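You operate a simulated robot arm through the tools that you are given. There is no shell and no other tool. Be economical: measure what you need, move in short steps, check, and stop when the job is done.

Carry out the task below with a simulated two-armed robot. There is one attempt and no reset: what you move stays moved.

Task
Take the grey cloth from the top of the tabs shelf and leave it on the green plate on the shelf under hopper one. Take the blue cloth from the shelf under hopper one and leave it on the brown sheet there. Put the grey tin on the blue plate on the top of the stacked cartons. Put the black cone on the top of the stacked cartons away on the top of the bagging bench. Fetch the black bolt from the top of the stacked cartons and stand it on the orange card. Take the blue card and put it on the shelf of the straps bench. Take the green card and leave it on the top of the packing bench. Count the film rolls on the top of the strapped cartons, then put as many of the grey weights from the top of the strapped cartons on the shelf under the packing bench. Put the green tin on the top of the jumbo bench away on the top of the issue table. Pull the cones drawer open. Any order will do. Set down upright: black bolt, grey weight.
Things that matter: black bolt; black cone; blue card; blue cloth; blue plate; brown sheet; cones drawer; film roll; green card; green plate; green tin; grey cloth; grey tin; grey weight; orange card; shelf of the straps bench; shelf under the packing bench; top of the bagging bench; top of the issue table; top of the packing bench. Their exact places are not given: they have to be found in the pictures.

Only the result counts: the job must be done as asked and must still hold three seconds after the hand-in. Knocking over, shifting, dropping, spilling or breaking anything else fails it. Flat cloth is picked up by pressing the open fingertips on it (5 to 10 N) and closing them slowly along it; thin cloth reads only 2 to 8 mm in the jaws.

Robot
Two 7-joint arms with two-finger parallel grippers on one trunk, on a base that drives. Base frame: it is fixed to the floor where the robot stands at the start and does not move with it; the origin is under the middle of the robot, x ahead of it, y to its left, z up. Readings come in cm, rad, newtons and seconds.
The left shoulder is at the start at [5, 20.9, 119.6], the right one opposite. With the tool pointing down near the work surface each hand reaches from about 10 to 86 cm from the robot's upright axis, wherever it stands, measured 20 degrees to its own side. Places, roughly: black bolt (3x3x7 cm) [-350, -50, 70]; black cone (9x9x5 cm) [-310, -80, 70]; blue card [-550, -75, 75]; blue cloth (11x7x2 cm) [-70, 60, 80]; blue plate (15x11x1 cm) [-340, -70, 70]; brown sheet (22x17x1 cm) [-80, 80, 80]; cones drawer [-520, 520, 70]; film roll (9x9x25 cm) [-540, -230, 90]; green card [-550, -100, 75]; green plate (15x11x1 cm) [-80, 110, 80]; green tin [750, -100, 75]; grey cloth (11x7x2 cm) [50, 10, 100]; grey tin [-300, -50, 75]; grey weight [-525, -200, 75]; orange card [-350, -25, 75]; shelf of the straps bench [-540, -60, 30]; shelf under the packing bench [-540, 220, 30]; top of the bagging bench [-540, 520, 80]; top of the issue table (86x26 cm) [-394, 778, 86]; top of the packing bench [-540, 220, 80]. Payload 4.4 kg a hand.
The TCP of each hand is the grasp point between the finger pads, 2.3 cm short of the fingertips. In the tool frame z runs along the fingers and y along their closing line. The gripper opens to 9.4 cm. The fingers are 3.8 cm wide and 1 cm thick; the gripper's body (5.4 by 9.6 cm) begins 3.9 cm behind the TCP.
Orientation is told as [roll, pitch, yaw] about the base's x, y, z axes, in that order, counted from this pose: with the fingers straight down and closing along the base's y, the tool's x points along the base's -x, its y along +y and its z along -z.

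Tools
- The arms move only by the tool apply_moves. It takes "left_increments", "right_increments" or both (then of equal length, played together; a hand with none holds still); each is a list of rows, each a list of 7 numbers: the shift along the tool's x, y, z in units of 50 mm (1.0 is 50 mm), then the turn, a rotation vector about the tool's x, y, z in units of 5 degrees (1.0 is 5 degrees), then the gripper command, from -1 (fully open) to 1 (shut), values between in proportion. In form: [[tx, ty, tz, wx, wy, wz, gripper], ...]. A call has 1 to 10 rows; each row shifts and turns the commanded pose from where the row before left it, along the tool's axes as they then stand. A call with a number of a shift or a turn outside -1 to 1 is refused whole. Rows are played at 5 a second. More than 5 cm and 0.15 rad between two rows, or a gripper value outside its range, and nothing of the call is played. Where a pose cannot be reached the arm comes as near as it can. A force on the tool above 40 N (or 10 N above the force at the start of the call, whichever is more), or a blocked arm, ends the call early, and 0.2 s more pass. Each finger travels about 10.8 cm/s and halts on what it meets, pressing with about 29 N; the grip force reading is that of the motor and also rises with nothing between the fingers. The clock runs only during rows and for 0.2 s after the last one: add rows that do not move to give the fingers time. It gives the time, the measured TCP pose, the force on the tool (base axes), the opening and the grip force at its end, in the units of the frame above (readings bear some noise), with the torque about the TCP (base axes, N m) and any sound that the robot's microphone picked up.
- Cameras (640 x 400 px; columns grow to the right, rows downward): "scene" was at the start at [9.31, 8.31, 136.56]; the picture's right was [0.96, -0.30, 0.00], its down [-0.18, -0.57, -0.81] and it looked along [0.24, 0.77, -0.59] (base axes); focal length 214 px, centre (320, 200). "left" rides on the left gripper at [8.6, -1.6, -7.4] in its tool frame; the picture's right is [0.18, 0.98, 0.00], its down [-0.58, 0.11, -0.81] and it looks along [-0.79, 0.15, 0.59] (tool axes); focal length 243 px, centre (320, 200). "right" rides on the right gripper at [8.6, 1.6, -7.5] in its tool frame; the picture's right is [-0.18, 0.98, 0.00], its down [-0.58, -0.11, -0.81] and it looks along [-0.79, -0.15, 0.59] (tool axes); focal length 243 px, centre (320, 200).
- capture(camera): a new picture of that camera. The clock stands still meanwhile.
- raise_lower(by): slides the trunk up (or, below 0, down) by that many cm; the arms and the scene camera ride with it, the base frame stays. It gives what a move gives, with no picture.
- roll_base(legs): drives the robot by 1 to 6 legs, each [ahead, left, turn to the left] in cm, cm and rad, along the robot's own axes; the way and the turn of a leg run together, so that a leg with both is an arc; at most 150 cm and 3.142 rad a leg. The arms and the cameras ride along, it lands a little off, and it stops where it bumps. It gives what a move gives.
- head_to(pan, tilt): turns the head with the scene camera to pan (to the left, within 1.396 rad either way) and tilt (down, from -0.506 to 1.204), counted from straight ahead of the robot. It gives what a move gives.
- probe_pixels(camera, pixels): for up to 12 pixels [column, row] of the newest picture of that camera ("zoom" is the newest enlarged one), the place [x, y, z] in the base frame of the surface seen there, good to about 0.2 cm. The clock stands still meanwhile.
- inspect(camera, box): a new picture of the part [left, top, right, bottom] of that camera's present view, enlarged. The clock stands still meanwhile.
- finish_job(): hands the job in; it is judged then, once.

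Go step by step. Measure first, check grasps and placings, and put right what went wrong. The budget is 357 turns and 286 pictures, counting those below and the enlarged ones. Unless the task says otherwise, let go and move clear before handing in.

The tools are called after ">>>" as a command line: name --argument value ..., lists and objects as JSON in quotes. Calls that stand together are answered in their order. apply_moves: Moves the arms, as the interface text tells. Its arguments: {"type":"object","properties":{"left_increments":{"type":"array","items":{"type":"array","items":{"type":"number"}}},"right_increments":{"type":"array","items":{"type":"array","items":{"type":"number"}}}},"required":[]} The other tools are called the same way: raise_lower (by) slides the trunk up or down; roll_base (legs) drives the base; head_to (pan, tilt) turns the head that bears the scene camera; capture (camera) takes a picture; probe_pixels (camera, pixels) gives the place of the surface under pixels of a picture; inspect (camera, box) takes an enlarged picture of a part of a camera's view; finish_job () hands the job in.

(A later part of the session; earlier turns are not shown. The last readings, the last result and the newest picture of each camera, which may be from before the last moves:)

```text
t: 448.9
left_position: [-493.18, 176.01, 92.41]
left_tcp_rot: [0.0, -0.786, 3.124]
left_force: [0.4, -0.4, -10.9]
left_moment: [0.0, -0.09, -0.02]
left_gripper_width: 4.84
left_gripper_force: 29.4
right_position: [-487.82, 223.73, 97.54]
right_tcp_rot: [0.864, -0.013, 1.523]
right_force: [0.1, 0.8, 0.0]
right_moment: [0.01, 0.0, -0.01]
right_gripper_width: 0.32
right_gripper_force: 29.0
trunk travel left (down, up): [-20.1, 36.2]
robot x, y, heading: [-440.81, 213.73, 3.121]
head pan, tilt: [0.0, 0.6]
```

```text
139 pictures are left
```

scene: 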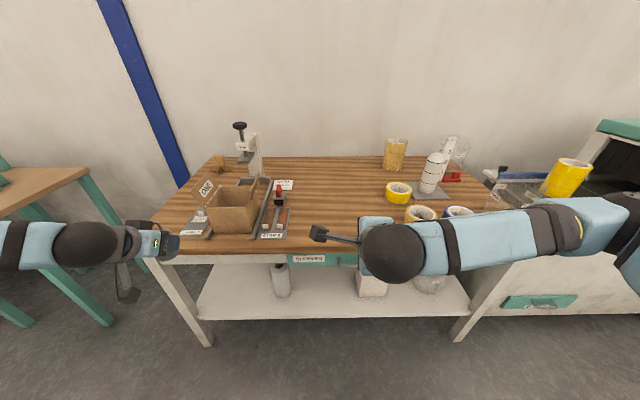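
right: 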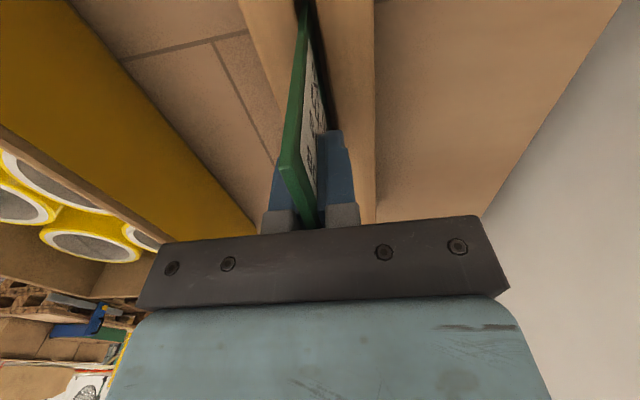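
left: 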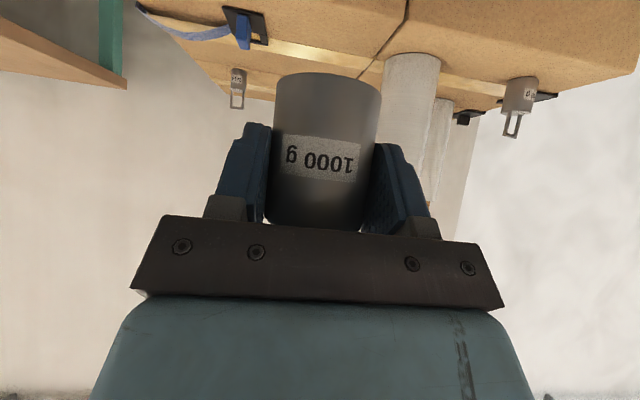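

Tilted ~50°. Now forward 40 cm, down 12 cm, slightly left, to put the card over free wood at (-528,216).

>>> apply_moves --right_increments '[[0.188, 0.324, 0.764, 0, 0, 0, 1], [0.188, 0.324, 0.764, 0, 0, 0, 1], [0.188, 0.324, 0.764, 0, 0, 0, 1], [0.188, 0.324, 0.764, 0, 0, 0, 1], [0.188, 0.324, 0.764, 0, 0, 0, 1], [0.188, 0.324, 0.764, 0, 0, 0, 1], [0.188, 0.324, 0.764, 0, 0, 0, 1], [0.188, 0.324, 0.764, 0, 0, 0, 1]]'

>>> capture --camera "scene"

```text
t: 450.8
left_position: [-493.29, 176.0, 92.2]
left_tcp_rot: [-0.002, -0.782, 3.123]
left_force: [0.3, -0.5, -10.3]
left_moment: [0.0, -0.08, 0.01]
left_gripper_width: 4.8
left_gripper_force: 29.2
right_position: [-520.02, 217.41, 87.36]
right_tcp_rot: [0.862, -0.013, 1.524]
right_force: [0.3, 0.7, -0.7]
right_moment: [0.0, -0.01, 0.0]
right_gripper_width: 0.36
right_gripper_force: 29.5
trunk travel left (down, up): [-20.1, 36.2]
robot x, y, heading: [-440.88, 213.14, 3.124]
head pan, tilt: [0.0, 0.6]
```

```text
138 pictures are left
```

scene: 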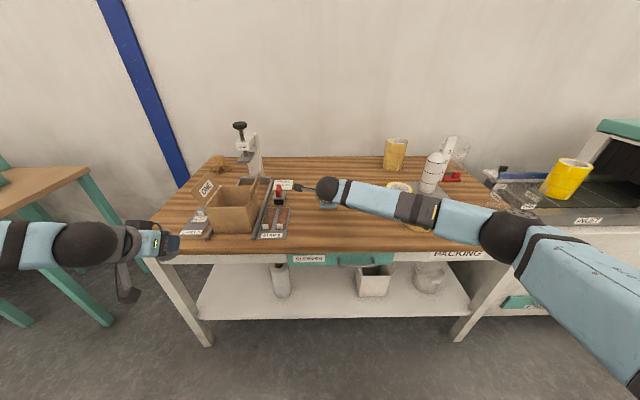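

Camera bracket end (297,187) is near the red stapler and the forearm over the tape rolls; checking.

>>> probe_pixels --camera "scene" --pixels '[[297, 187], [279, 190], [330, 190], [328, 207], [400, 215], [415, 225], [440, 225], [395, 187], [500, 240]]'

>>> inspect --camera "scene" --box '[240, 150, 440, 275]'

```text
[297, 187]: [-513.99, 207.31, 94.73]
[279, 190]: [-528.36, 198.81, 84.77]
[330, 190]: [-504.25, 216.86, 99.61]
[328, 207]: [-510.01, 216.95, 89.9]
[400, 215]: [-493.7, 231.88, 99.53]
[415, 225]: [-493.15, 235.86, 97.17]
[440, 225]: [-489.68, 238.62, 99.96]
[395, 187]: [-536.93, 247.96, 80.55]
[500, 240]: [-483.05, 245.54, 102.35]
```

```text
3.20 times, centred on (340, 212) of scene
```

zoom: 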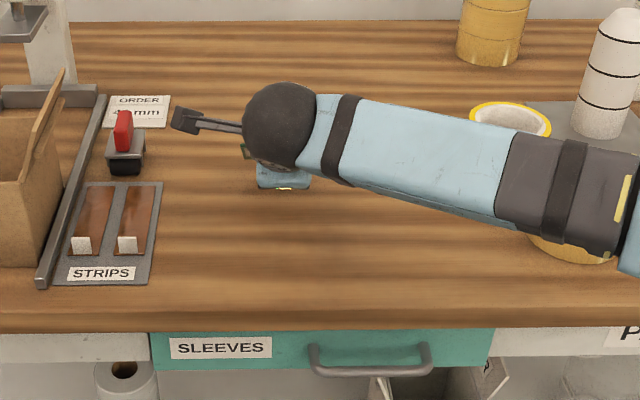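

All clear. Two more rows, then release gently.

>>> apply_moves --right_increments '[[0.05, 0.324, 0.764, 0, 0, 0, 1], [0.05, 0.324, 0.764, 0, 0, 0, 1], [0, -0.08, 0.07, 0, 0, 0, 1], [0, 0, 0, 0, 0, 0, 0.85], [0, 0, 0, 0, 0, 0, 0.6], [0, 0, 0, 0, 0, 0, 0.3], [0, 0, 0, 0, 0, 0, 0], [0, 0, 0, 0, 0, 0, 0]]'

>>> capture --camera "right"

```text
t: 452.6
left_position: [-493.18, 176.12, 92.31]
left_tcp_rot: [-0.001, -0.784, 3.125]
left_force: [0.4, 0.7, -9.7]
left_moment: [0.01, -0.1, 0.01]
left_gripper_width: 4.81
left_gripper_force: 28.7
right_position: [-527.73, 217.65, 84.4]
right_tcp_rot: [0.863, -0.011, 1.522]
right_force: [-0.6, -0.5, -0.4]
right_moment: [-0.01, -0.02, -0.01]
right_gripper_width: 4.72
right_gripper_force: 0.1
trunk travel left (down, up): [-20.1, 36.2]
robot x, y, heading: [-440.73, 213.31, 3.122]
head pan, tilt: [0.0, 0.6]
```

```text
136 pictures are left
```

right: 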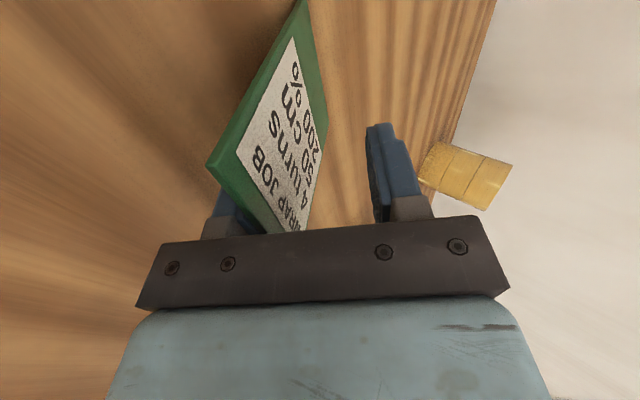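

Card leans on the lower finger. Slide back horizontally.

>>> apply_moves --right_increments '[[0, 0, 0, 0, 0, 0, -0.3], [0, 0, 0, 0, 0, 0, -0.3], [0, -0.13, -0.152, 0, 0, 0, -0.3], [0, -0.26, -0.304, 0, 0, 0, -0.3], [0, -0.39, -0.456, 0, 0, 0, -0.3], [0, -0.52, -0.6, 0, 0, 0, -0.3], [0, -0.3, -0.7, 0, 0, 0, -0.3], [0, 0, -0.9, 0, 0, 0, -0.3], [0, 0, -0.9, 0, 0, 0, -0.3]]'

>>> capture --camera "right"

>>> capture --camera "scene"

```text
t: 454.6
left_position: [-493.14, 176.04, 92.3]
left_tcp_rot: [0.0, -0.783, 3.124]
left_force: [0.6, -0.7, -9.7]
left_moment: [0.01, -0.06, 0.01]
left_gripper_width: 4.84
left_gripper_force: 28.4
right_position: [-507.2, 216.18, 91.75]
right_tcp_rot: [0.863, -0.014, 1.522]
right_force: [0.5, -1.1, 0.5]
right_moment: [-0.01, 0.03, 0.02]
right_gripper_width: 6.13
right_gripper_force: 0.1
trunk travel left (down, up): [-20.1, 36.2]
robot x, y, heading: [-440.79, 213.4, 3.123]
head pan, tilt: [0.0, 0.6]
```

```text
135 pictures are left
```

right: 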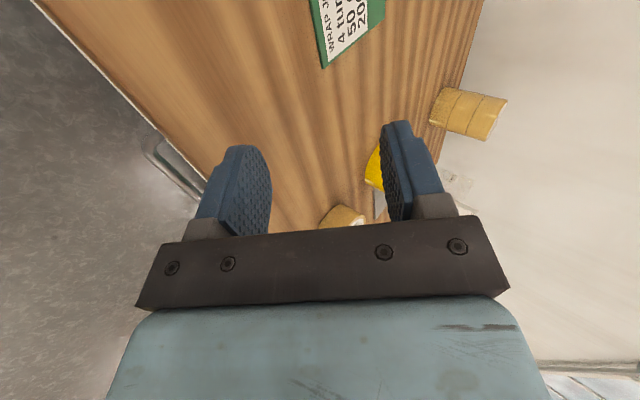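

```text
134 pictures are left
```

scene: 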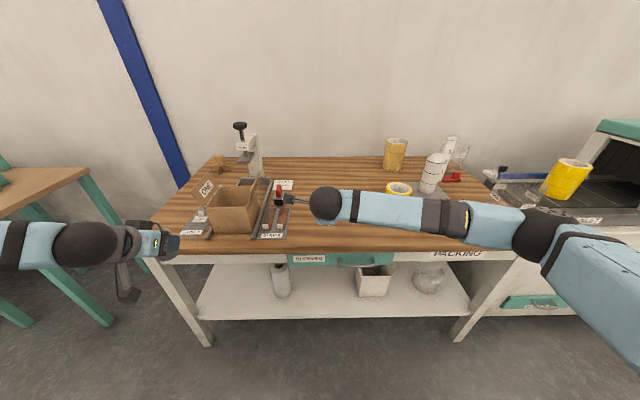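

Card placed. I'll back off 30 cm, un-tilt and retract the right hand.

>>> roll_base --legs '[[-30, 0, 0]]'

>>> apply_moves --right_increments '[[0, 0, 0, 1, 0, 0, -1], [0, 0, 0, 1, 0, 0, -1], [0, 0, 0, 1, 0, 0, -1], [0, 0, 0, 1, 0, 0, -1], [0, 0, 0, 1, 0, 0, -1], [0, -0.5, 0, 1, 0, 0, -1], [0, -0.8, 0, 1, 0, 0, -1], [0, -0.8, 0, 1, 0, 0, -1], [0, -0.8, 0, 1, 0, 0, -1], [0, -0.8, 0, 0.9, 0, 0, -1]]'

>>> roll_base --legs '[[0, -8, 0.02]]'

>>> raise_lower --by -20

>>> head_to --pan 0.3 --tilt 0.7

>>> capture --camera "scene"

```text
t: 456.6
left_position: [-463.5, 175.46, 92.37]
left_tcp_rot: [-0.001, -0.785, 3.123]
left_force: [-0.2, -0.8, -9.3]
left_moment: [0.0, -0.09, -0.02]
left_gripper_width: 4.82
left_gripper_force: 28.8
right_position: [-477.57, 215.73, 91.67]
right_tcp_rot: [0.864, -0.011, 1.522]
right_force: [1.0, 0.0, 0.7]
right_moment: [0.01, -0.01, 0.03]
right_gripper_width: 6.12
right_gripper_force: 0.1
trunk travel left (down, up): [-20.1, 36.2]
robot x, y, heading: [-411.16, 212.54, 3.118]
head pan, tilt: [0.0, 0.6]
```

```text
t: 458.8
left_position: [-463.54, 175.55, 92.35]
left_tcp_rot: [0.0, -0.784, 3.122]
left_force: [-0.5, 1.4, -9.9]
left_moment: [0.01, -0.1, -0.01]
left_gripper_width: 4.84
left_gripper_force: 29.2
right_position: [-459.44, 215.31, 87.56]
right_tcp_rot: [-0.004, -0.015, 1.522]
right_force: [0.1, 0.1, -0.2]
right_moment: [0.01, -0.04, -0.02]
right_gripper_width: 9.39
right_gripper_force: 0.0
trunk travel left (down, up): [-20.1, 36.2]
robot x, y, heading: [-411.3, 212.26, 3.121]
head pan, tilt: [0.0, 0.6]
```

```text
t: 460.2
left_position: [-462.86, 182.65, 92.24]
left_tcp_rot: [0.0, -0.782, 3.139]
left_force: [0.7, -0.2, -9.7]
left_moment: [-0.03, -0.08, 0.01]
left_gripper_width: 4.82
left_gripper_force: 29.1
right_position: [-459.43, 222.46, 87.49]
right_tcp_rot: [-0.001, -0.012, 1.539]
right_force: [0.5, -0.2, 0.0]
right_moment: [-0.02, -0.02, -0.04]
right_gripper_width: 9.39
right_gripper_force: 0.0
trunk travel left (down, up): [-20.1, 36.2]
robot x, y, heading: [-410.98, 220.6, 3.139]
head pan, tilt: [0.0, 0.6]
```

```text
t: 462.3
left_position: [-462.85, 182.64, 72.34]
left_tcp_rot: [0.0, -0.782, 3.139]
left_force: [-0.2, 1.1, -10.1]
left_moment: [0.01, -0.07, -0.02]
left_gripper_width: 4.82
left_gripper_force: 28.6
right_position: [-459.4, 222.37, 67.58]
right_tcp_rot: [-0.001, -0.012, 1.538]
right_force: [0.7, 0.3, 0.0]
right_moment: [0.01, -0.02, 0.0]
right_gripper_width: 9.41
right_gripper_force: 0.1
trunk travel left (down, up): [-0.1, 56.2]
robot x, y, heading: [-411.1, 220.68, 3.143]
head pan, tilt: [0.0, 0.6]
```

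```text
t: 463.1
left_position: [-462.79, 182.75, 72.34]
left_tcp_rot: [0.001, -0.783, 3.14]
left_force: [-0.1, 0.4, -10.1]
left_moment: [-0.02, -0.11, 0.01]
left_gripper_width: 4.83
left_gripper_force: 29.3
right_position: [-459.42, 222.47, 67.48]
right_tcp_rot: [-0.001, -0.013, 1.537]
right_force: [-0.3, 0.1, 0.0]
right_moment: [-0.03, 0.02, -0.01]
right_gripper_width: 9.41
right_gripper_force: 0.0
trunk travel left (down, up): [-0.1, 56.2]
robot x, y, heading: [-411.15, 220.71, 3.14]
head pan, tilt: [0.3, 0.7]
```

```text
133 pictures are left
```

scene: 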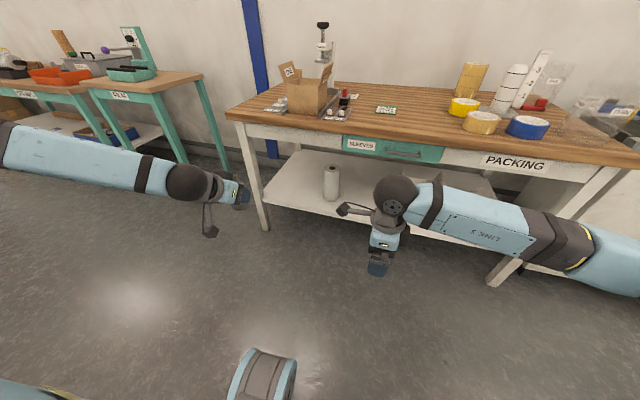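

The green card lies on the bench top (387,110). Now I'll lower the weight to z≈34 in front of the bench.

>>> apply_moves --left_increments '[[0.6, 0.2, 0.6, 0, 0, 0, 1], [0.6, 0.2, 0.6, 0, 0, 0, 1], [0.6, 0.2, 0.6, 0, 0, 0, 1], [0.6, 0.2, 0.6, 0, 0, 0, 1], [0.6, 0.2, 0.6, 0, 0, 0, 1], [0.6, 0.2, 0.6, 0, 0, 0, 1], [0.6, 0.2, 0.6, 0, 0, 0, 1], [0.6, 0.2, 0.6, 0, 0, 0, 1], [0.5, 0.2, 0.5, 0, 0, 0, 1], [0, 0, 0, 0, 0, 0, 1]]'

>>> capture --camera "scene"

```text
t: 465.3
left_position: [-462.05, 173.3, 52.64]
left_tcp_rot: [-0.003, -0.781, 3.139]
left_force: [0.4, 0.0, -10.4]
left_moment: [0.02, -0.08, 0.01]
left_gripper_width: 4.81
left_gripper_force: 29.2
left hand out of reach, approached as far as the arm can: row 5, 6, 7, 8, 9
right_position: [-459.38, 222.4, 67.7]
right_tcp_rot: [0.0, -0.012, 1.537]
right_force: [0.1, -0.3, 0.1]
right_moment: [0.0, -0.03, -0.01]
right_gripper_width: 9.37
right_gripper_force: 0.0
trunk travel left (down, up): [-0.1, 56.2]
robot x, y, heading: [-411.14, 220.68, 3.144]
head pan, tilt: [0.3, 0.7]
```

```text
132 pictures are left
```

scene: 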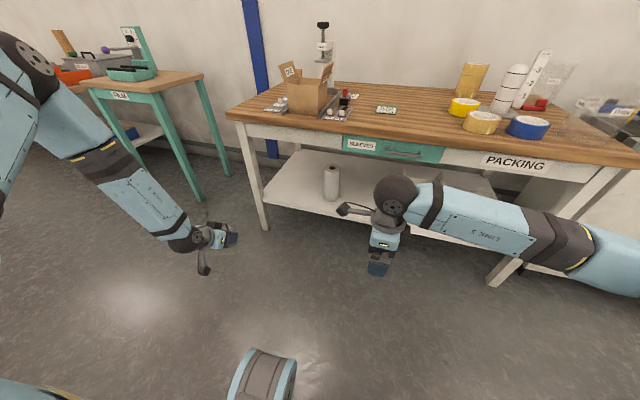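

Near its limit in that posture; stretching forward helps. Move forward 24 and down 18.

>>> apply_moves --left_increments '[[-0.5, 0, 0.5, 0, 0, 0, 1], [-0.5, 0, 0.5, 0, 0, 0, 1], [-0.4, 0, 0.6, 0, 0, 0, 1], [-0.2, 0, 0.8, 0, 0, 0, 1], [0, 0, 0.9, 0, 0, 0, 1], [0.1, 0, 0.9, 0, 0, 0, 1], [0.2, 0, 0.8, 0, 0, 0, 1], [0.4, 0, 0.6, 0, 0, 0, 1], [0.3, 0, 0.4, 0, 0, 0, 1], [0, 0, 0, 0, 0, 0, 1]]'

>>> capture --camera "scene"

```text
t: 467.5
left_position: [-475.75, 171.47, 55.72]
left_tcp_rot: [-0.002, -0.781, 3.138]
left_force: [-0.3, -0.8, -9.5]
left_moment: [0.03, -0.08, -0.03]
left_gripper_width: 4.81
left_gripper_force: 28.8
left hand out of reach, approached as far as the arm can: row 1, 2, 3, 4, 5, 6, 7, 8, 9
right_position: [-459.53, 222.53, 67.6]
right_tcp_rot: [-0.001, -0.011, 1.537]
right_force: [0.2, -0.3, 0.4]
right_moment: [-0.01, 0.01, -0.03]
right_gripper_width: 9.4
right_gripper_force: 0.2
trunk travel left (down, up): [-0.1, 56.2]
robot x, y, heading: [-411.25, 220.56, 3.136]
head pan, tilt: [0.3, 0.7]
```

```text
131 pictures are left
```

scene: 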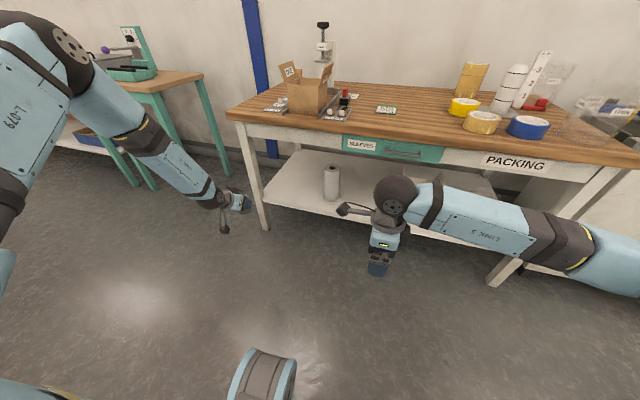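

It's too far out to the left (rel 49 cm). I'll bring it inward 28 cm, then lower again.

>>> apply_moves --left_increments '[[0, -0.8, 0, 0, 0, 0, 1], [0, -0.8, 0, 0, 0, 0, 1], [0, -0.8, 0, 0, 0, 0, 1], [0, -0.8, 0, 0, 0, 0, 1], [0, -0.8, 0, 0, 0, 0, 1], [0, -0.8, 0, 0, 0, 0, 1]]' --right_increments '[[-0.8, -0.3, 0, 0, 0, 0, -1], [-0.8, -0.3, 0, 0, 0, 0, -1], [-0.8, -0.3, 0, 0, 0, 0, -1], [-0.8, 0, 0, 0, 0, 0, -1], [-0.5, 0, 0, 0, 0, 0, -1], [0, 0, 0, 0, 0, 0, -1]]'

>>> apply_moves --left_increments '[[0, 0, 0.9, 0, 0, 0, 1], [0.3, 0, 0.8, 0, 0, 0, 1], [0.5, 0, 0.7, 0, 0, 0, 1], [0.5, 0, 0.7, 0, 0, 0, 1], [0.5, 0, 0.7, 0, 0, 0, 1], [0, 0, 0, 0, 0, 0, 1]]'

>>> capture --camera "scene"

```text
t: 468.9
left_position: [-472.94, 192.64, 62.54]
left_tcp_rot: [0.002, -0.782, 3.136]
left_force: [-0.4, 1.3, -9.1]
left_moment: [-0.01, -0.07, -0.01]
left_gripper_width: 4.79
left_gripper_force: 28.9
left hand out of reach, approached as far as the arm can: row 1, 2, 3, 4, 5, 6
right_position: [-454.38, 240.77, 67.88]
right_tcp_rot: [-0.003, -0.013, 1.539]
right_force: [0.0, 0.3, -0.5]
right_moment: [-0.01, -0.04, 0.0]
right_gripper_width: 9.4
right_gripper_force: 0.1
trunk travel left (down, up): [-0.1, 56.2]
robot x, y, heading: [-411.4, 220.63, 3.136]
head pan, tilt: [0.3, 0.7]
```

```text
t: 470.3
left_position: [-473.34, 184.34, 57.89]
left_tcp_rot: [-0.003, -0.781, 3.14]
left_force: [1.0, 0.4, -10.1]
left_moment: [-0.01, -0.08, 0.0]
left_gripper_width: 4.8
left_gripper_force: 28.8
left hand out of reach, approached as far as the arm can: row 1, 2, 3, 4, 5
right_position: [-454.58, 240.75, 67.84]
right_tcp_rot: [-0.001, -0.013, 1.539]
right_force: [-0.1, 0.1, -0.5]
right_moment: [-0.02, 0.0, -0.02]
right_gripper_width: 9.39
right_gripper_force: 0.1
trunk travel left (down, up): [-0.1, 56.2]
robot x, y, heading: [-411.26, 220.19, 3.139]
head pan, tilt: [0.3, 0.7]
```

```text
130 pictures are left
```

scene: 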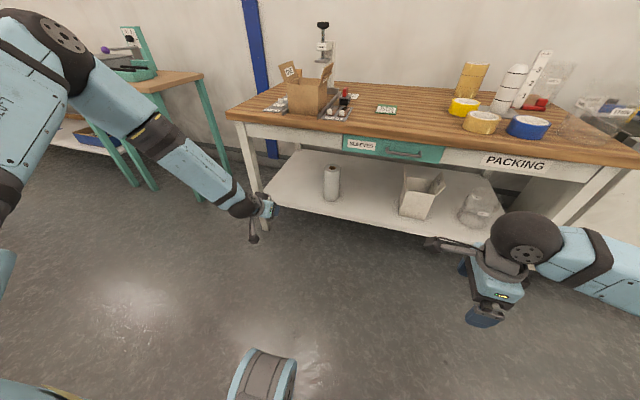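

Probably a wrist limit. I'll rotate the tool about the vertical so that it points forward-right (in line with the forearm), keeping the weight upright, then try lowering.

>>> apply_moves --left_increments '[[0, 0, 0, 0.707, 0, 0.707, 1], [0, 0, 0, 0.707, 0, 0.707, 1], [0, 0, 0, 0.707, 0, 0.707, 1], [0, 0, 0, 0.707, 0, 0.707, 1], [0, 0, 0, 0.707, 0, 0.707, 1], [0, 0, 0, 0.707, 0, 0.707, 1], [0, 0, 0, 0.707, 0, 0.707, 1], [0.5, 0, 0.5, 0, 0, 0, 1], [0.5, 0, 0.5, 0, 0, 0, 1], [0, 0, 0, 0, 0, 0, 1]]'

>>> apply_moves --left_increments '[[0.5, 0, 0.5, 0, 0, 0, 1], [0.5, 0, 0.5, 0, 0, 0, 1], [0.5, 0, 0.5, 0, 0, 0, 1], [0.5, 0, 0.5, 0, 0, 0, 1], [0, 0, 0, 0, 0, 0, 1]]'

>>> capture --camera "scene"

```text
t: 472.5
left_position: [-471.71, 184.31, 56.23]
left_tcp_rot: [0.001, -0.781, 2.531]
left_force: [-0.2, 0.5, -10.2]
left_moment: [-0.04, -0.09, 0.01]
left_gripper_width: 4.8
left_gripper_force: 29.3
left hand out of reach, approached as far as the arm can: row 8, 9
right_position: [-454.46, 240.69, 67.9]
right_tcp_rot: [-0.002, -0.012, 1.538]
right_force: [0.1, 0.9, -0.2]
right_moment: [0.0, -0.04, 0.03]
right_gripper_width: 9.39
right_gripper_force: 0.2
trunk travel left (down, up): [-0.1, 56.2]
robot x, y, heading: [-411.21, 220.46, 3.14]
head pan, tilt: [0.3, 0.7]
```

```text
t: 473.7
left_position: [-468.38, 182.44, 54.67]
left_tcp_rot: [-0.001, -0.784, 2.533]
left_force: [-0.2, 0.1, -10.7]
left_moment: [-0.05, -0.08, -0.02]
left_gripper_width: 4.8
left_gripper_force: 28.4
left hand out of reach, approached as far as the arm can: row 1, 2, 3, 4
right_position: [-454.47, 240.81, 67.86]
right_tcp_rot: [-0.001, -0.012, 1.537]
right_force: [0.4, 0.3, -0.1]
right_moment: [0.02, 0.04, 0.03]
right_gripper_width: 9.41
right_gripper_force: 0.0
trunk travel left (down, up): [-0.1, 56.2]
robot x, y, heading: [-411.18, 220.27, 3.141]
head pan, tilt: [0.3, 0.7]
```

```text
129 pictures are left
```

scene: 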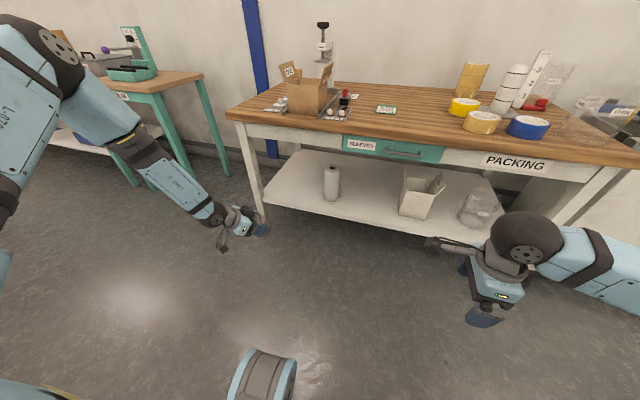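

Still limited in the elbow-up posture. I'll rotate back, raise, bring the hand inward and stretch forward (as worked for the right arm), then lower.

>>> apply_moves --left_increments '[[-0.5, 0, -0.5, -0.707, 0, -0.707, 1], [-0.5, 0, -0.5, -0.707, 0, -0.707, 1], [-0.5, 0, -0.5, -0.707, 0, -0.707, 1], [-0.5, 0, -0.5, -0.707, 0, -0.707, 1], [-0.5, 0, -0.5, -0.707, 0, -0.707, 1], [0, 0, 0, -0.707, 0, -0.707, 1], [0, -0.8, 0, -0.707, 0, -0.707, 1], [0, -0.8, 0, 0, 0, 0, 1], [0, -0.8, 0, 0, 0, 0, 1], [0, -0.8, 0, 0, 0, 0, 1]]'

>>> apply_moves --left_increments '[[-0.6, 0, 0.6, 0, 0, 0, 1], [-0.6, 0, 0.6, 0, 0, 0, 1], [-0.6, 0, 0.6, 0, 0, 0, 1], [-0.6, 0, 0.6, 0, 0, 0, 1], [0, 0, 0, 0, 0, 0, 1]]'

>>> capture --camera "scene"

```text
t: 475.9
left_position: [-468.02, 198.57, 72.15]
left_tcp_rot: [-0.001, -0.78, 3.139]
left_force: [0.2, 0.9, -10.0]
left_moment: [0.0, -0.1, -0.02]
left_gripper_width: 4.78
left_gripper_force: 29.5
right_position: [-454.61, 240.8, 67.8]
right_tcp_rot: [-0.001, -0.013, 1.537]
right_force: [0.6, 0.1, -0.6]
right_moment: [-0.01, -0.01, 0.04]
right_gripper_width: 9.39
right_gripper_force: 0.0
trunk travel left (down, up): [-0.1, 56.2]
robot x, y, heading: [-411.25, 220.24, 3.143]
head pan, tilt: [0.3, 0.7]
```

```text
t: 477.1
left_position: [-483.65, 196.54, 73.52]
left_tcp_rot: [0.0, -0.782, 3.14]
left_force: [0.0, -0.2, -10.0]
left_moment: [0.03, -0.13, 0.01]
left_gripper_width: 4.8
left_gripper_force: 28.9
left hand out of reach, approached as far as the arm can: row 3, 4
right_position: [-454.58, 240.76, 67.85]
right_tcp_rot: [-0.003, -0.012, 1.537]
right_force: [-0.6, 0.5, 0.0]
right_moment: [0.02, 0.03, -0.01]
right_gripper_width: 9.4
right_gripper_force: 0.1
trunk travel left (down, up): [-0.1, 56.2]
robot x, y, heading: [-411.4, 220.28, 3.14]
head pan, tilt: [0.3, 0.7]
```

```text
128 pictures are left
```

scene: 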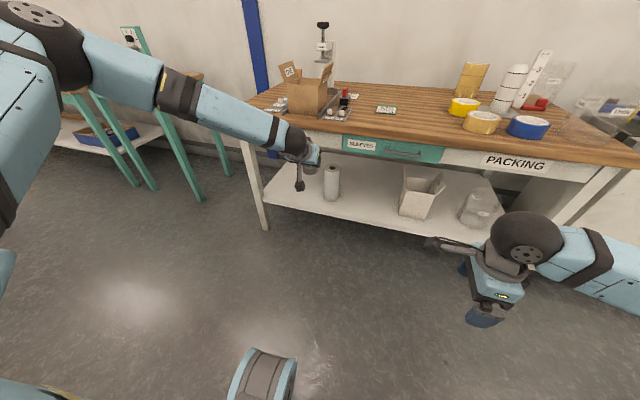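

Vertical or small tilt is easier for this arm, and a nearly vertical tool also fits under the bench (38 cm clearance). The weight rocks upright if it leans <20°, so I'll reduce the tilt by 15° and try lowering.

>>> apply_moves --left_increments '[[0.6, 0, -0.6, 0, 1, 0, 1], [0.6, 0, -0.6, 0, 1, 0, 1], [0.3, 0, -0.6, 0, 1, 0, 1], [0, 0, 0, 0, 0, 0, 1], [0.43, 0, 0.75, 0, 0, 0, 1], [0.43, 0, 0.75, 0, 0, 0, 1], [0.43, 0, 0.75, 0, 0, 0, 1], [0.43, 0, 0.75, 0, 0, 0, 1], [0.43, 0, 0.75, 0, 0, 0, 1], [0.43, 0, 0.75, 0, 0, 0, 1]]'

>>> apply_moves --left_increments '[[0.43, 0, 0.75, 0, 0, 0, 1], [0.43, 0, 0.75, 0, 0, 0, 1], [0.43, 0, 0.75, 0, 0, 0, 1]]'

>>> capture --camera "scene"

```text
t: 479.3
left_position: [-468.71, 190.43, 58.06]
left_tcp_rot: [-0.002, -0.52, 3.142]
left_force: [0.2, -0.2, -9.2]
left_moment: [0.02, -0.09, 0.02]
left_gripper_width: 4.81
left_gripper_force: 29.1
left hand out of reach, approached as far as the arm can: row 7, 8, 9, 10
right_position: [-454.52, 240.7, 67.84]
right_tcp_rot: [-0.001, -0.012, 1.538]
right_force: [0.5, -0.8, -0.6]
right_moment: [-0.01, 0.02, 0.03]
right_gripper_width: 9.42
right_gripper_force: 0.2
trunk travel left (down, up): [-0.1, 56.2]
robot x, y, heading: [-411.13, 220.39, 3.141]
head pan, tilt: [0.3, 0.7]
```

```text
t: 480.1
left_position: [-466.11, 185.82, 54.85]
left_tcp_rot: [-0.003, -0.521, 3.141]
left_force: [0.5, 0.1, -10.4]
left_moment: [-0.02, -0.09, -0.01]
left_gripper_width: 4.79
left_gripper_force: 29.2
left hand out of reach, approached as far as the arm can: row 1, 2, 3
right_position: [-454.52, 240.7, 67.89]
right_tcp_rot: [-0.002, -0.012, 1.538]
right_force: [0.3, 0.4, -0.1]
right_moment: [0.02, -0.02, 0.01]
right_gripper_width: 9.36
right_gripper_force: 0.0
trunk travel left (down, up): [-0.1, 56.2]
robot x, y, heading: [-411.24, 220.57, 3.137]
head pan, tilt: [0.3, 0.7]
```

```text
127 pictures are left
```

scene: 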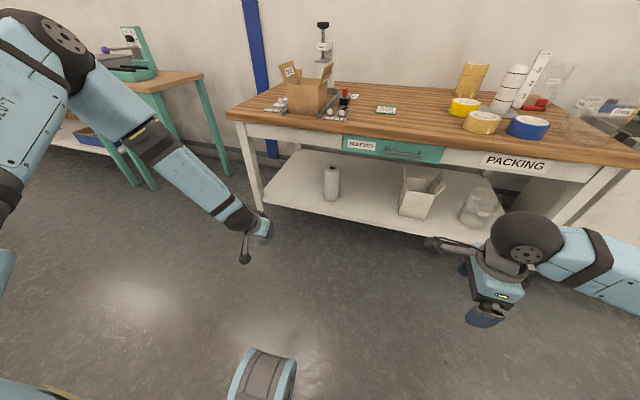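

Same limit: posture is elbow-high. The vertical, outward-turned hand posture (as under the hopper) goes low, so I'll set the weight on the bench top and regrasp that way. First raise, restore tilt.

>>> raise_lower --by 35

>>> apply_moves --left_increments '[[0, -0.6, 0, 0, -1, 0, 1], [0, -0.6, 0, 0, -1, 0, 1], [0, -0.6, 0, 0, -1, 0, 1], [0, -0.6, 0, 0, 0, 0, 1], [0, -0.6, 0, 0, 0, 0, 1], [0, 0, 0, 0, 0, 0, 1]]'

>>> roll_base --legs '[[32, 0, 0]]'

>>> capture --camera "scene"

```text
t: 483.6
left_position: [-466.27, 185.81, 89.84]
left_tcp_rot: [0.001, -0.521, 3.14]
left_force: [0.1, -0.2, -10.5]
left_moment: [0.0, -0.02, 0.0]
left_gripper_width: 4.79
left_gripper_force: 29.0
right_position: [-454.54, 240.75, 102.95]
right_tcp_rot: [-0.001, -0.011, 1.538]
right_force: [0.7, 0.7, 0.1]
right_moment: [-0.03, 0.02, 0.03]
right_gripper_width: 9.38
right_gripper_force: 0.0
trunk travel left (down, up): [-35.1, 21.2]
robot x, y, heading: [-410.72, 220.6, 3.141]
head pan, tilt: [0.3, 0.7]
```

```text
t: 484.9
left_position: [-464.94, 195.56, 97.71]
left_tcp_rot: [-0.001, -0.783, 3.139]
left_force: [0.7, 0.3, -10.1]
left_moment: [-0.02, -0.08, 0.04]
left_gripper_width: 4.79
left_gripper_force: 28.5
left hand out of reach, approached as far as the arm can: row 1, 2, 3, 4, 5
right_position: [-454.6, 240.84, 102.82]
right_tcp_rot: [-0.002, -0.014, 1.537]
right_force: [-0.8, -0.1, 0.6]
right_moment: [-0.02, -0.03, -0.02]
right_gripper_width: 9.41
right_gripper_force: 0.1
trunk travel left (down, up): [-35.1, 21.2]
robot x, y, heading: [-411.19, 220.54, 3.14]
head pan, tilt: [0.3, 0.7]
```

```text
t: 487.0
left_position: [-495.7, 195.2, 97.79]
left_tcp_rot: [-0.001, -0.782, -3.14]
left_force: [-0.3, 0.1, -10.0]
left_moment: [0.01, -0.08, -0.01]
left_gripper_width: 4.8
left_gripper_force: 28.8
right_position: [-485.55, 240.61, 102.79]
right_tcp_rot: [-0.003, -0.012, 1.542]
right_force: [1.4, -0.3, -0.2]
right_moment: [-0.02, -0.02, -0.03]
right_gripper_width: 9.41
right_gripper_force: 0.0
trunk travel left (down, up): [-35.1, 21.2]
robot x, y, heading: [-442.1, 220.33, -3.137]
head pan, tilt: [0.3, 0.7]
```

```text
126 pictures are left
```

scene: 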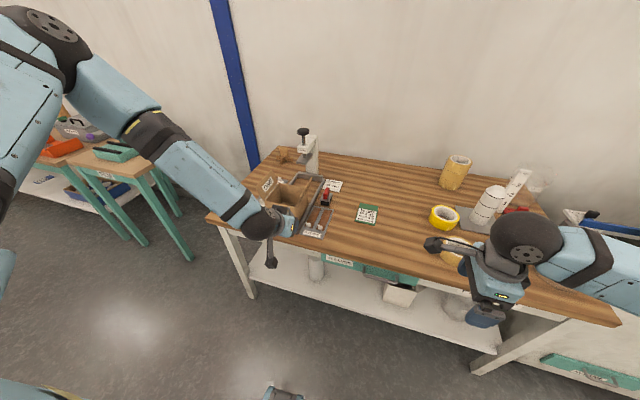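

I'll move the left hand to y≈218 and forward, over the free strip at the bench front.

>>> apply_moves --left_increments '[[0, -0.76, 0, 0, 0, 0, 1], [0, -0.76, 0, 0, 0, 0, 1], [0, -0.76, 0, 0, 0, 0, 1], [0, -0.76, 0, 0, 0, 0, 1], [0, -0.76, 0, 0, 0, 0, 1], [0, -0.76, 0, 0, 0, 0, 1], [-0.4, 0, 0.6, 0, 0, 0, 1], [-0.4, 0, 0.7, 0, 0, 0, 1], [-0.2, 0, 0.7, 0, 0, 0, 1], [0, 0, 0, 0, 0, 0, 1]]'

>>> capture --camera "scene"

```text
t: 489.2
left_position: [-504.22, 201.29, 106.65]
left_tcp_rot: [-0.003, -0.782, -3.138]
left_force: [-0.6, 0.1, -9.8]
left_moment: [-0.01, -0.07, 0.01]
left_gripper_width: 4.75
left_gripper_force: 28.4
left hand out of reach, approached as far as the arm can: row 1, 2, 3, 4, 5, 6, 7, 8, 9
right_position: [-485.57, 240.55, 102.76]
right_tcp_rot: [-0.003, -0.011, 1.543]
right_force: [0.0, -0.3, -0.1]
right_moment: [0.02, 0.03, 0.0]
right_gripper_width: 9.39
right_gripper_force: 0.0
trunk travel left (down, up): [-35.1, 21.2]
robot x, y, heading: [-441.99, 220.68, -3.14]
head pan, tilt: [0.3, 0.7]
```

```text
125 pictures are left
```

scene: 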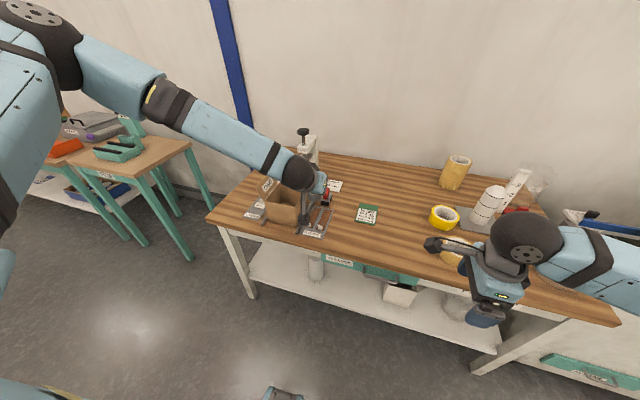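

This posture dislikes the hand near the centre line; it works with the hand out left. I'll move the hand back out left and shift the base right instead, lowering by the trunk.

>>> apply_moves --left_increments '[[-0.3, 0, -0.3, 0, 0, 0, 1], [0, 0.8, 0, 0, 0, 0, 1], [0, 0.8, 0, 0, 0, 0, 1], [0, 0.8, 0, 0, 0, 0, 1], [0, 0.8, 0, 0, 0, 0, 1], [0, 0, 0, 0, 0, 0, 1]]'

>>> roll_base --legs '[[-12, 0, 0], [0, -35, 0]]'

>>> capture --camera "scene"

```text
t: 490.6
left_position: [-504.14, 185.25, 109.1]
left_tcp_rot: [0.001, -0.781, -3.14]
left_force: [-0.5, 0.5, -9.3]
left_moment: [-0.04, -0.13, 0.04]
left_gripper_width: 4.76
left_gripper_force: 28.4
right_position: [-485.77, 240.62, 102.72]
right_tcp_rot: [-0.001, -0.012, 1.542]
right_force: [0.8, 0.4, -0.2]
right_moment: [0.01, 0.05, 0.03]
right_gripper_width: 9.42
right_gripper_force: 0.0
trunk travel left (down, up): [-35.1, 21.2]
robot x, y, heading: [-442.11, 220.61, -3.135]
head pan, tilt: [0.3, 0.7]
```

```text
t: 495.2
left_position: [-492.28, 220.41, 109.05]
left_tcp_rot: [-0.001, -0.784, -3.131]
left_force: [0.3, 0.0, -9.5]
left_moment: [-0.01, -0.09, 0.01]
left_gripper_width: 4.77
left_gripper_force: 29.1
right_position: [-474.17, 275.95, 102.9]
right_tcp_rot: [-0.002, -0.011, 1.55]
right_force: [-0.4, -0.5, -0.1]
right_moment: [0.06, 0.01, 0.02]
right_gripper_width: 9.39
right_gripper_force: 0.1
trunk travel left (down, up): [-35.1, 21.2]
robot x, y, heading: [-430.48, 256.07, -3.133]
head pan, tilt: [0.3, 0.7]
```

```text
124 pictures are left
```

scene: 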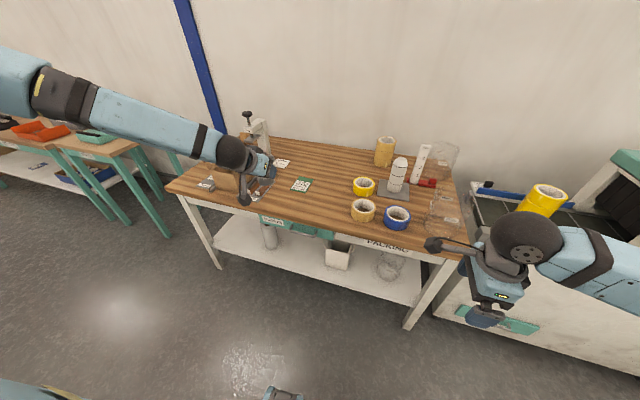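

Now drive ahead 20 cm and lower the trunk 24 cm, stopping just above the bench top.

>>> roll_base --legs '[[20, 0, 0]]'

>>> raise_lower --by -23.5

>>> capture --camera "left"

>>> capture --camera "scene"

```text
t: 496.8
left_position: [-512.54, 220.46, 108.97]
left_tcp_rot: [-0.001, -0.782, -3.136]
left_force: [0.5, 0.5, -10.1]
left_moment: [-0.02, -0.1, 0.0]
left_gripper_width: 4.77
left_gripper_force: 29.0
right_position: [-494.23, 275.89, 102.78]
right_tcp_rot: [-0.003, -0.012, 1.549]
right_force: [0.4, 0.9, -0.3]
right_moment: [-0.03, 0.01, 0.0]
right_gripper_width: 9.42
right_gripper_force: 0.0
trunk travel left (down, up): [-35.1, 21.2]
robot x, y, heading: [-450.61, 256.16, -3.137]
head pan, tilt: [0.3, 0.7]
```

```text
t: 499.2
left_position: [-512.5, 220.48, 85.51]
left_tcp_rot: [-0.001, -0.782, -3.135]
left_force: [0.2, -0.5, -9.7]
left_moment: [0.02, -0.1, 0.0]
left_gripper_width: 4.76
left_gripper_force: 29.1
right_position: [-494.28, 275.86, 79.35]
right_tcp_rot: [-0.001, -0.011, 1.547]
right_force: [-0.6, 0.6, 0.2]
right_moment: [0.0, 0.01, 0.0]
right_gripper_width: 9.4
right_gripper_force: 0.1
trunk travel left (down, up): [-11.6, 44.7]
robot x, y, heading: [-450.64, 256.11, -3.133]
head pan, tilt: [0.3, 0.7]
```

```text
123 pictures are left
```

left: 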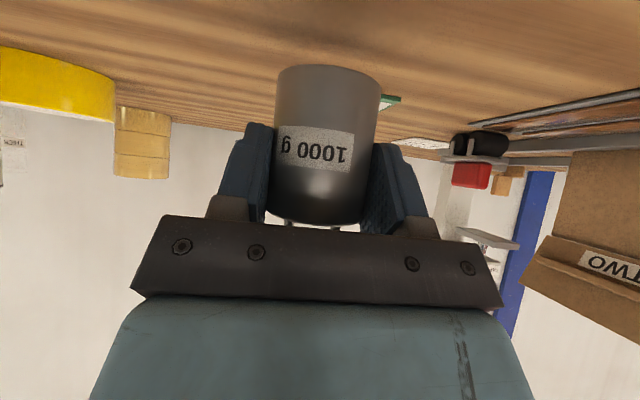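

```text
122 pictures are left
```

scene: 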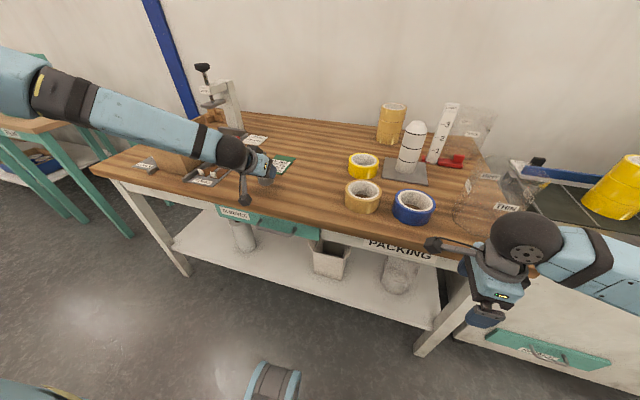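

Weight about 3 cm above the wood, in a free spot. Lower 2.8 cm and check the force.

>>> raise_lower --by -2.8

>>> apply_moves --left_increments '[[0, 0, 0, 0, 0, 0, 1]]'

```text
t: 500.0
left_position: [-512.54, 220.59, 82.77]
left_tcp_rot: [-0.001, -0.781, -3.136]
left_force: [0.5, 1.0, -9.1]
left_moment: [0.01, -0.08, 0.01]
left_gripper_width: 4.78
left_gripper_force: 28.9
right_position: [-494.31, 275.81, 76.41]
right_tcp_rot: [-0.001, -0.011, 1.548]
right_force: [0.1, 0.5, -0.1]
right_moment: [-0.02, -0.02, -0.03]
right_gripper_width: 9.37
right_gripper_force: 0.1
trunk travel left (down, up): [-8.8, 47.5]
robot x, y, heading: [-450.83, 255.8, -3.137]
head pan, tilt: [0.3, 0.7]
```

```text
t: 500.4
left_position: [-512.44, 220.45, 82.82]
left_tcp_rot: [-0.004, -0.781, -3.135]
left_force: [0.5, 0.3, -8.6]
left_moment: [-0.01, -0.1, -0.01]
left_gripper_width: 4.79
left_gripper_force: 28.4
right_position: [-494.39, 275.91, 76.49]
right_tcp_rot: [-0.002, -0.012, 1.55]
right_force: [-0.1, -0.3, 0.2]
right_moment: [0.02, -0.01, -0.01]
right_gripper_width: 9.37
right_gripper_force: 0.1
trunk travel left (down, up): [-8.8, 47.5]
robot x, y, heading: [-450.47, 255.95, -3.133]
head pan, tilt: [0.3, 0.7]
```

Not quite resting. Another 0.5 cm, then release slowly.

>>> raise_lower --by -0.5

>>> apply_moves --left_increments '[[0, 0, 0, 0, 0, 0, 0.6], [0, 0, 0, 0, 0, 0, 0.2], [0, 0, 0, 0, 0, 0, -0.1], [0, 0, 0, 0, 0, 0, -0.38], [0, 0, 0, 0, 0, 0, -0.38]]'

>>> capture --camera "left"

```text
t: 500.9
left_position: [-512.5, 220.52, 82.71]
left_tcp_rot: [0.001, -0.79, -3.135]
left_force: [-0.6, -7.0, 18.7]
left_moment: [-0.31, -0.47, -0.22]
left_gripper_width: 4.77
left_gripper_force: 29.0
right_position: [-494.12, 275.92, 76.22]
right_tcp_rot: [0.003, -0.011, 1.548]
right_force: [0.3, 0.3, 0.3]
right_moment: [-0.05, 0.04, 0.0]
right_gripper_width: 9.41
right_gripper_force: 0.1
trunk travel left (down, up): [-8.3, 48.0]
robot x, y, heading: [-450.75, 256.12, -3.138]
head pan, tilt: [0.3, 0.7]
```

```text
t: 502.1
left_position: [-512.59, 220.55, 82.34]
left_tcp_rot: [-0.001, -0.782, -3.134]
left_force: [-0.2, 1.3, -0.2]
left_moment: [0.03, 0.01, 0.04]
left_gripper_width: 6.48
left_gripper_force: 0.1
right_position: [-494.34, 275.98, 76.14]
right_tcp_rot: [0.0, -0.012, 1.548]
right_force: [-0.3, -0.8, -0.4]
right_moment: [0.03, 0.03, -0.02]
right_gripper_width: 9.4
right_gripper_force: 0.2
trunk travel left (down, up): [-8.3, 48.0]
robot x, y, heading: [-450.96, 256.21, -3.133]
head pan, tilt: [0.3, 0.7]
```

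```text
121 pictures are left
```

left: 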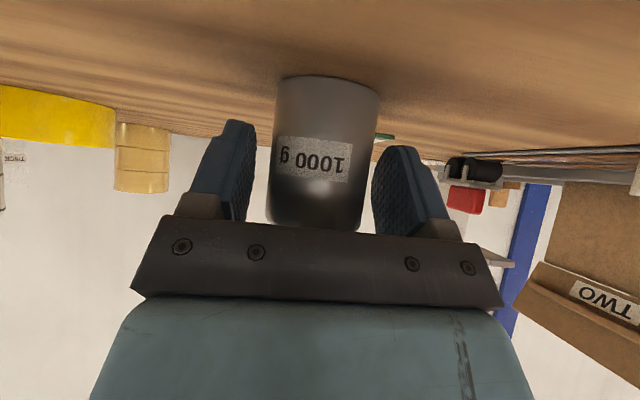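

It stands on the bench. I'll retreat the left hand along its axis and survey the shelf for the placing spot.

>>> apply_moves --left_increments '[[0, 0, -0.5, 0, 0, 0, -0.38], [0, 0, -0.8, 0, 0, 0, -0.38], [0, 0, -0.9, 0, 0, 0, -0.38], [0, 0, -0.9, 0, 0, 0, -0.38]]'

>>> roll_base --legs '[[-30, 0, 0]]'

>>> head_to --pan 0.3 --tilt 0.6

>>> capture --camera "scene"

```text
t: 503.1
left_position: [-501.63, 220.41, 93.32]
left_tcp_rot: [-0.001, -0.785, -3.135]
left_force: [0.3, 0.0, -0.8]
left_moment: [-0.04, -0.01, -0.02]
left_gripper_width: 6.46
left_gripper_force: 0.0
right_position: [-494.15, 275.94, 76.06]
right_tcp_rot: [-0.001, -0.012, 1.548]
right_force: [-0.8, 0.7, -0.3]
right_moment: [0.02, 0.02, 0.01]
right_gripper_width: 9.42
right_gripper_force: 0.0
trunk travel left (down, up): [-8.3, 48.0]
robot x, y, heading: [-450.75, 256.04, -3.136]
head pan, tilt: [0.3, 0.7]
```

```text
t: 505.1
left_position: [-472.59, 220.73, 93.2]
left_tcp_rot: [0.001, -0.782, -3.139]
left_force: [0.3, 0.0, 0.7]
left_moment: [0.02, -0.01, -0.02]
left_gripper_width: 6.51
left_gripper_force: 0.0
right_position: [-465.05, 276.23, 76.07]
right_tcp_rot: [0.0, -0.012, 1.544]
right_force: [0.2, 0.3, -0.2]
right_moment: [0.02, 0.01, -0.01]
right_gripper_width: 9.4
right_gripper_force: 0.1
trunk travel left (down, up): [-8.3, 48.0]
robot x, y, heading: [-421.62, 256.25, -3.143]
head pan, tilt: [0.3, 0.7]
```

```text
t: 505.8
left_position: [-472.63, 220.91, 93.17]
left_tcp_rot: [-0.001, -0.781, -3.142]
left_force: [-0.3, 0.6, 0.6]
left_moment: [-0.01, 0.01, -0.04]
left_gripper_width: 6.53
left_gripper_force: 0.1
right_position: [-464.88, 276.24, 76.14]
right_tcp_rot: [-0.001, -0.012, 1.543]
right_force: [-0.5, 0.2, 0.4]
right_moment: [0.02, 0.0, 0.0]
right_gripper_width: 9.41
right_gripper_force: 0.2
trunk travel left (down, up): [-8.3, 48.0]
robot x, y, heading: [-421.82, 256.47, -3.135]
head pan, tilt: [0.3, 0.6]
```

```text
120 pictures are left
```

scene: 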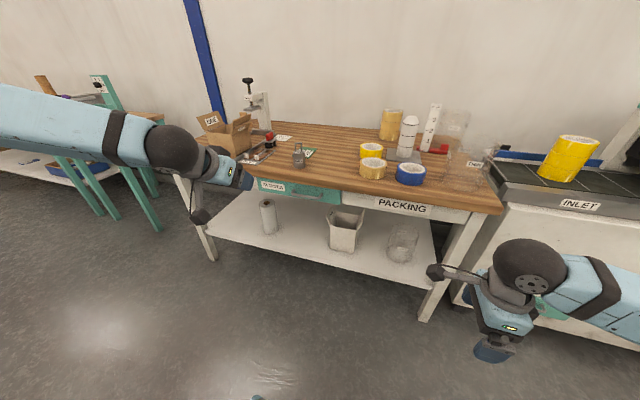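

>>> inspect --camera "scene" --box '[180, 120, 500, 320]'

>>> probe_pixels --camera "scene" --pixels '[[268, 215], [268, 203], [345, 240], [330, 232], [360, 232], [402, 245], [300, 240], [320, 262], [230, 228], [425, 275], [297, 165], [297, 158]]'

```text
2.00 times, centred on (340, 220) of scene
```

zoom: 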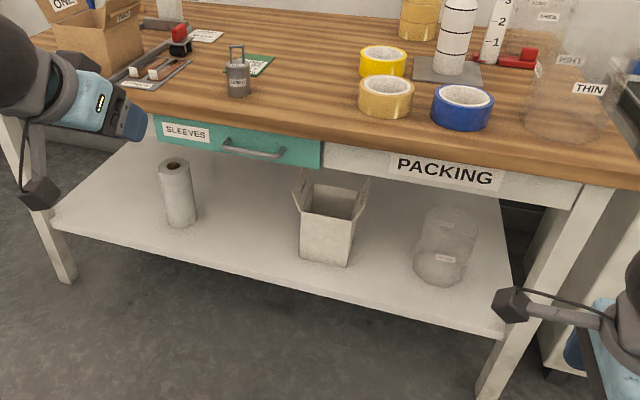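

```text
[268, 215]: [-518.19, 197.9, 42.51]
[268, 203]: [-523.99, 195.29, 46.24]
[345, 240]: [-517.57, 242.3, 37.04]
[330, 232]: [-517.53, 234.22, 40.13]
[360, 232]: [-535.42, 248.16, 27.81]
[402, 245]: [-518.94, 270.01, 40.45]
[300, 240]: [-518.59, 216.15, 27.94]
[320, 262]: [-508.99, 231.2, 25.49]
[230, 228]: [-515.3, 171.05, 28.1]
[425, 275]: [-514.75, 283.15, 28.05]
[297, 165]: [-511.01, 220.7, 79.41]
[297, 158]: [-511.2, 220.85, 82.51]
```

Free shelf gap is y 202–233. I'll fetch the weight with the right hand (vertical, outward-turned): raise the trunk 25, move left 56 and ahead 21.

>>> raise_lower --by 25

>>> roll_base --legs '[[0, 56, 0], [22, 0, 0]]'

>>> apply_moves --right_increments '[[0, 0.9, 0, 0, 0, 0, -1], [0, 0.9, 0, 0, 0, 0, -1], [0, 0.9, 0, 0, 0, 0, -1], [0, 0.9, 0, 0, 0, 0, -1], [0, 0.9, 0, 0, 0, 0, -1]]'

>>> capture --camera "right"

>>> capture --camera "scene"

```text
t: 508.4
left_position: [-472.57, 220.88, 118.19]
left_tcp_rot: [-0.001, -0.782, -3.139]
left_force: [-0.3, 0.4, -0.5]
left_moment: [-0.02, -0.02, 0.0]
left_gripper_width: 6.48
left_gripper_force: 0.2
right_position: [-465.03, 276.36, 101.07]
right_tcp_rot: [-0.002, -0.013, 1.543]
right_force: [-0.5, 0.2, -0.5]
right_moment: [0.03, 0.01, 0.01]
right_gripper_width: 9.4
right_gripper_force: 0.1
trunk travel left (down, up): [-33.3, 23.0]
robot x, y, heading: [-421.29, 256.19, -3.133]
head pan, tilt: [0.3, 0.6]
```

```text
t: 515.0
left_position: [-494.07, 164.56, 118.17]
left_tcp_rot: [0.002, -0.783, -3.135]
left_force: [0.2, 0.8, 0.1]
left_moment: [0.02, 0.02, 0.01]
left_gripper_width: 6.48
left_gripper_force: 0.2
right_position: [-486.57, 219.98, 101.11]
right_tcp_rot: [-0.001, -0.012, 1.548]
right_force: [-0.8, 0.7, -1.3]
right_moment: [0.01, -0.03, -0.04]
right_gripper_width: 9.39
right_gripper_force: 0.0
trunk travel left (down, up): [-33.3, 23.0]
robot x, y, heading: [-443.19, 200.33, -3.134]
head pan, tilt: [0.3, 0.6]
```

```text
t: 516.2
left_position: [-494.16, 164.58, 118.06]
left_tcp_rot: [0.001, -0.781, -3.134]
left_force: [-0.1, 0.4, 0.3]
left_moment: [0.06, 0.02, -0.02]
left_gripper_width: 6.51
left_gripper_force: 0.1
right_position: [-509.01, 220.53, 100.97]
right_tcp_rot: [-0.002, -0.011, 1.548]
right_force: [-0.3, 1.0, -0.1]
right_moment: [0.01, -0.02, -0.01]
right_gripper_width: 9.37
right_gripper_force: 0.2
trunk travel left (down, up): [-33.3, 23.0]
robot x, y, heading: [-443.25, 200.41, -3.135]
head pan, tilt: [0.3, 0.6]
```

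```text
118 pictures are left
```

right: 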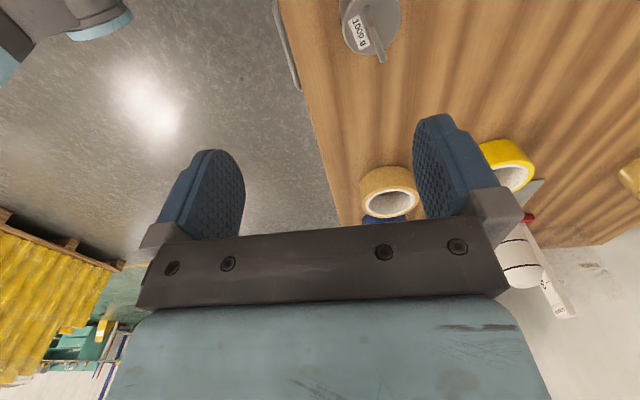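

```text
117 pictures are left
```

scene: 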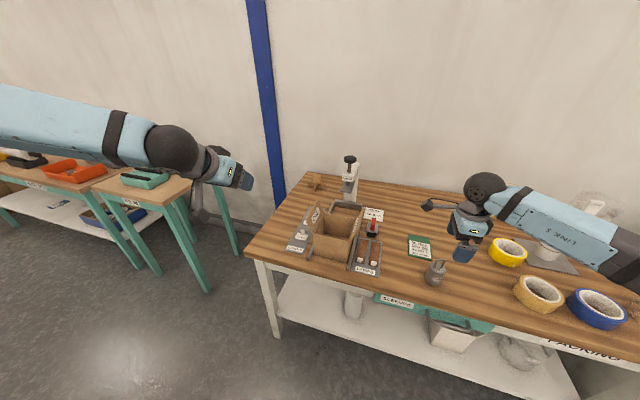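

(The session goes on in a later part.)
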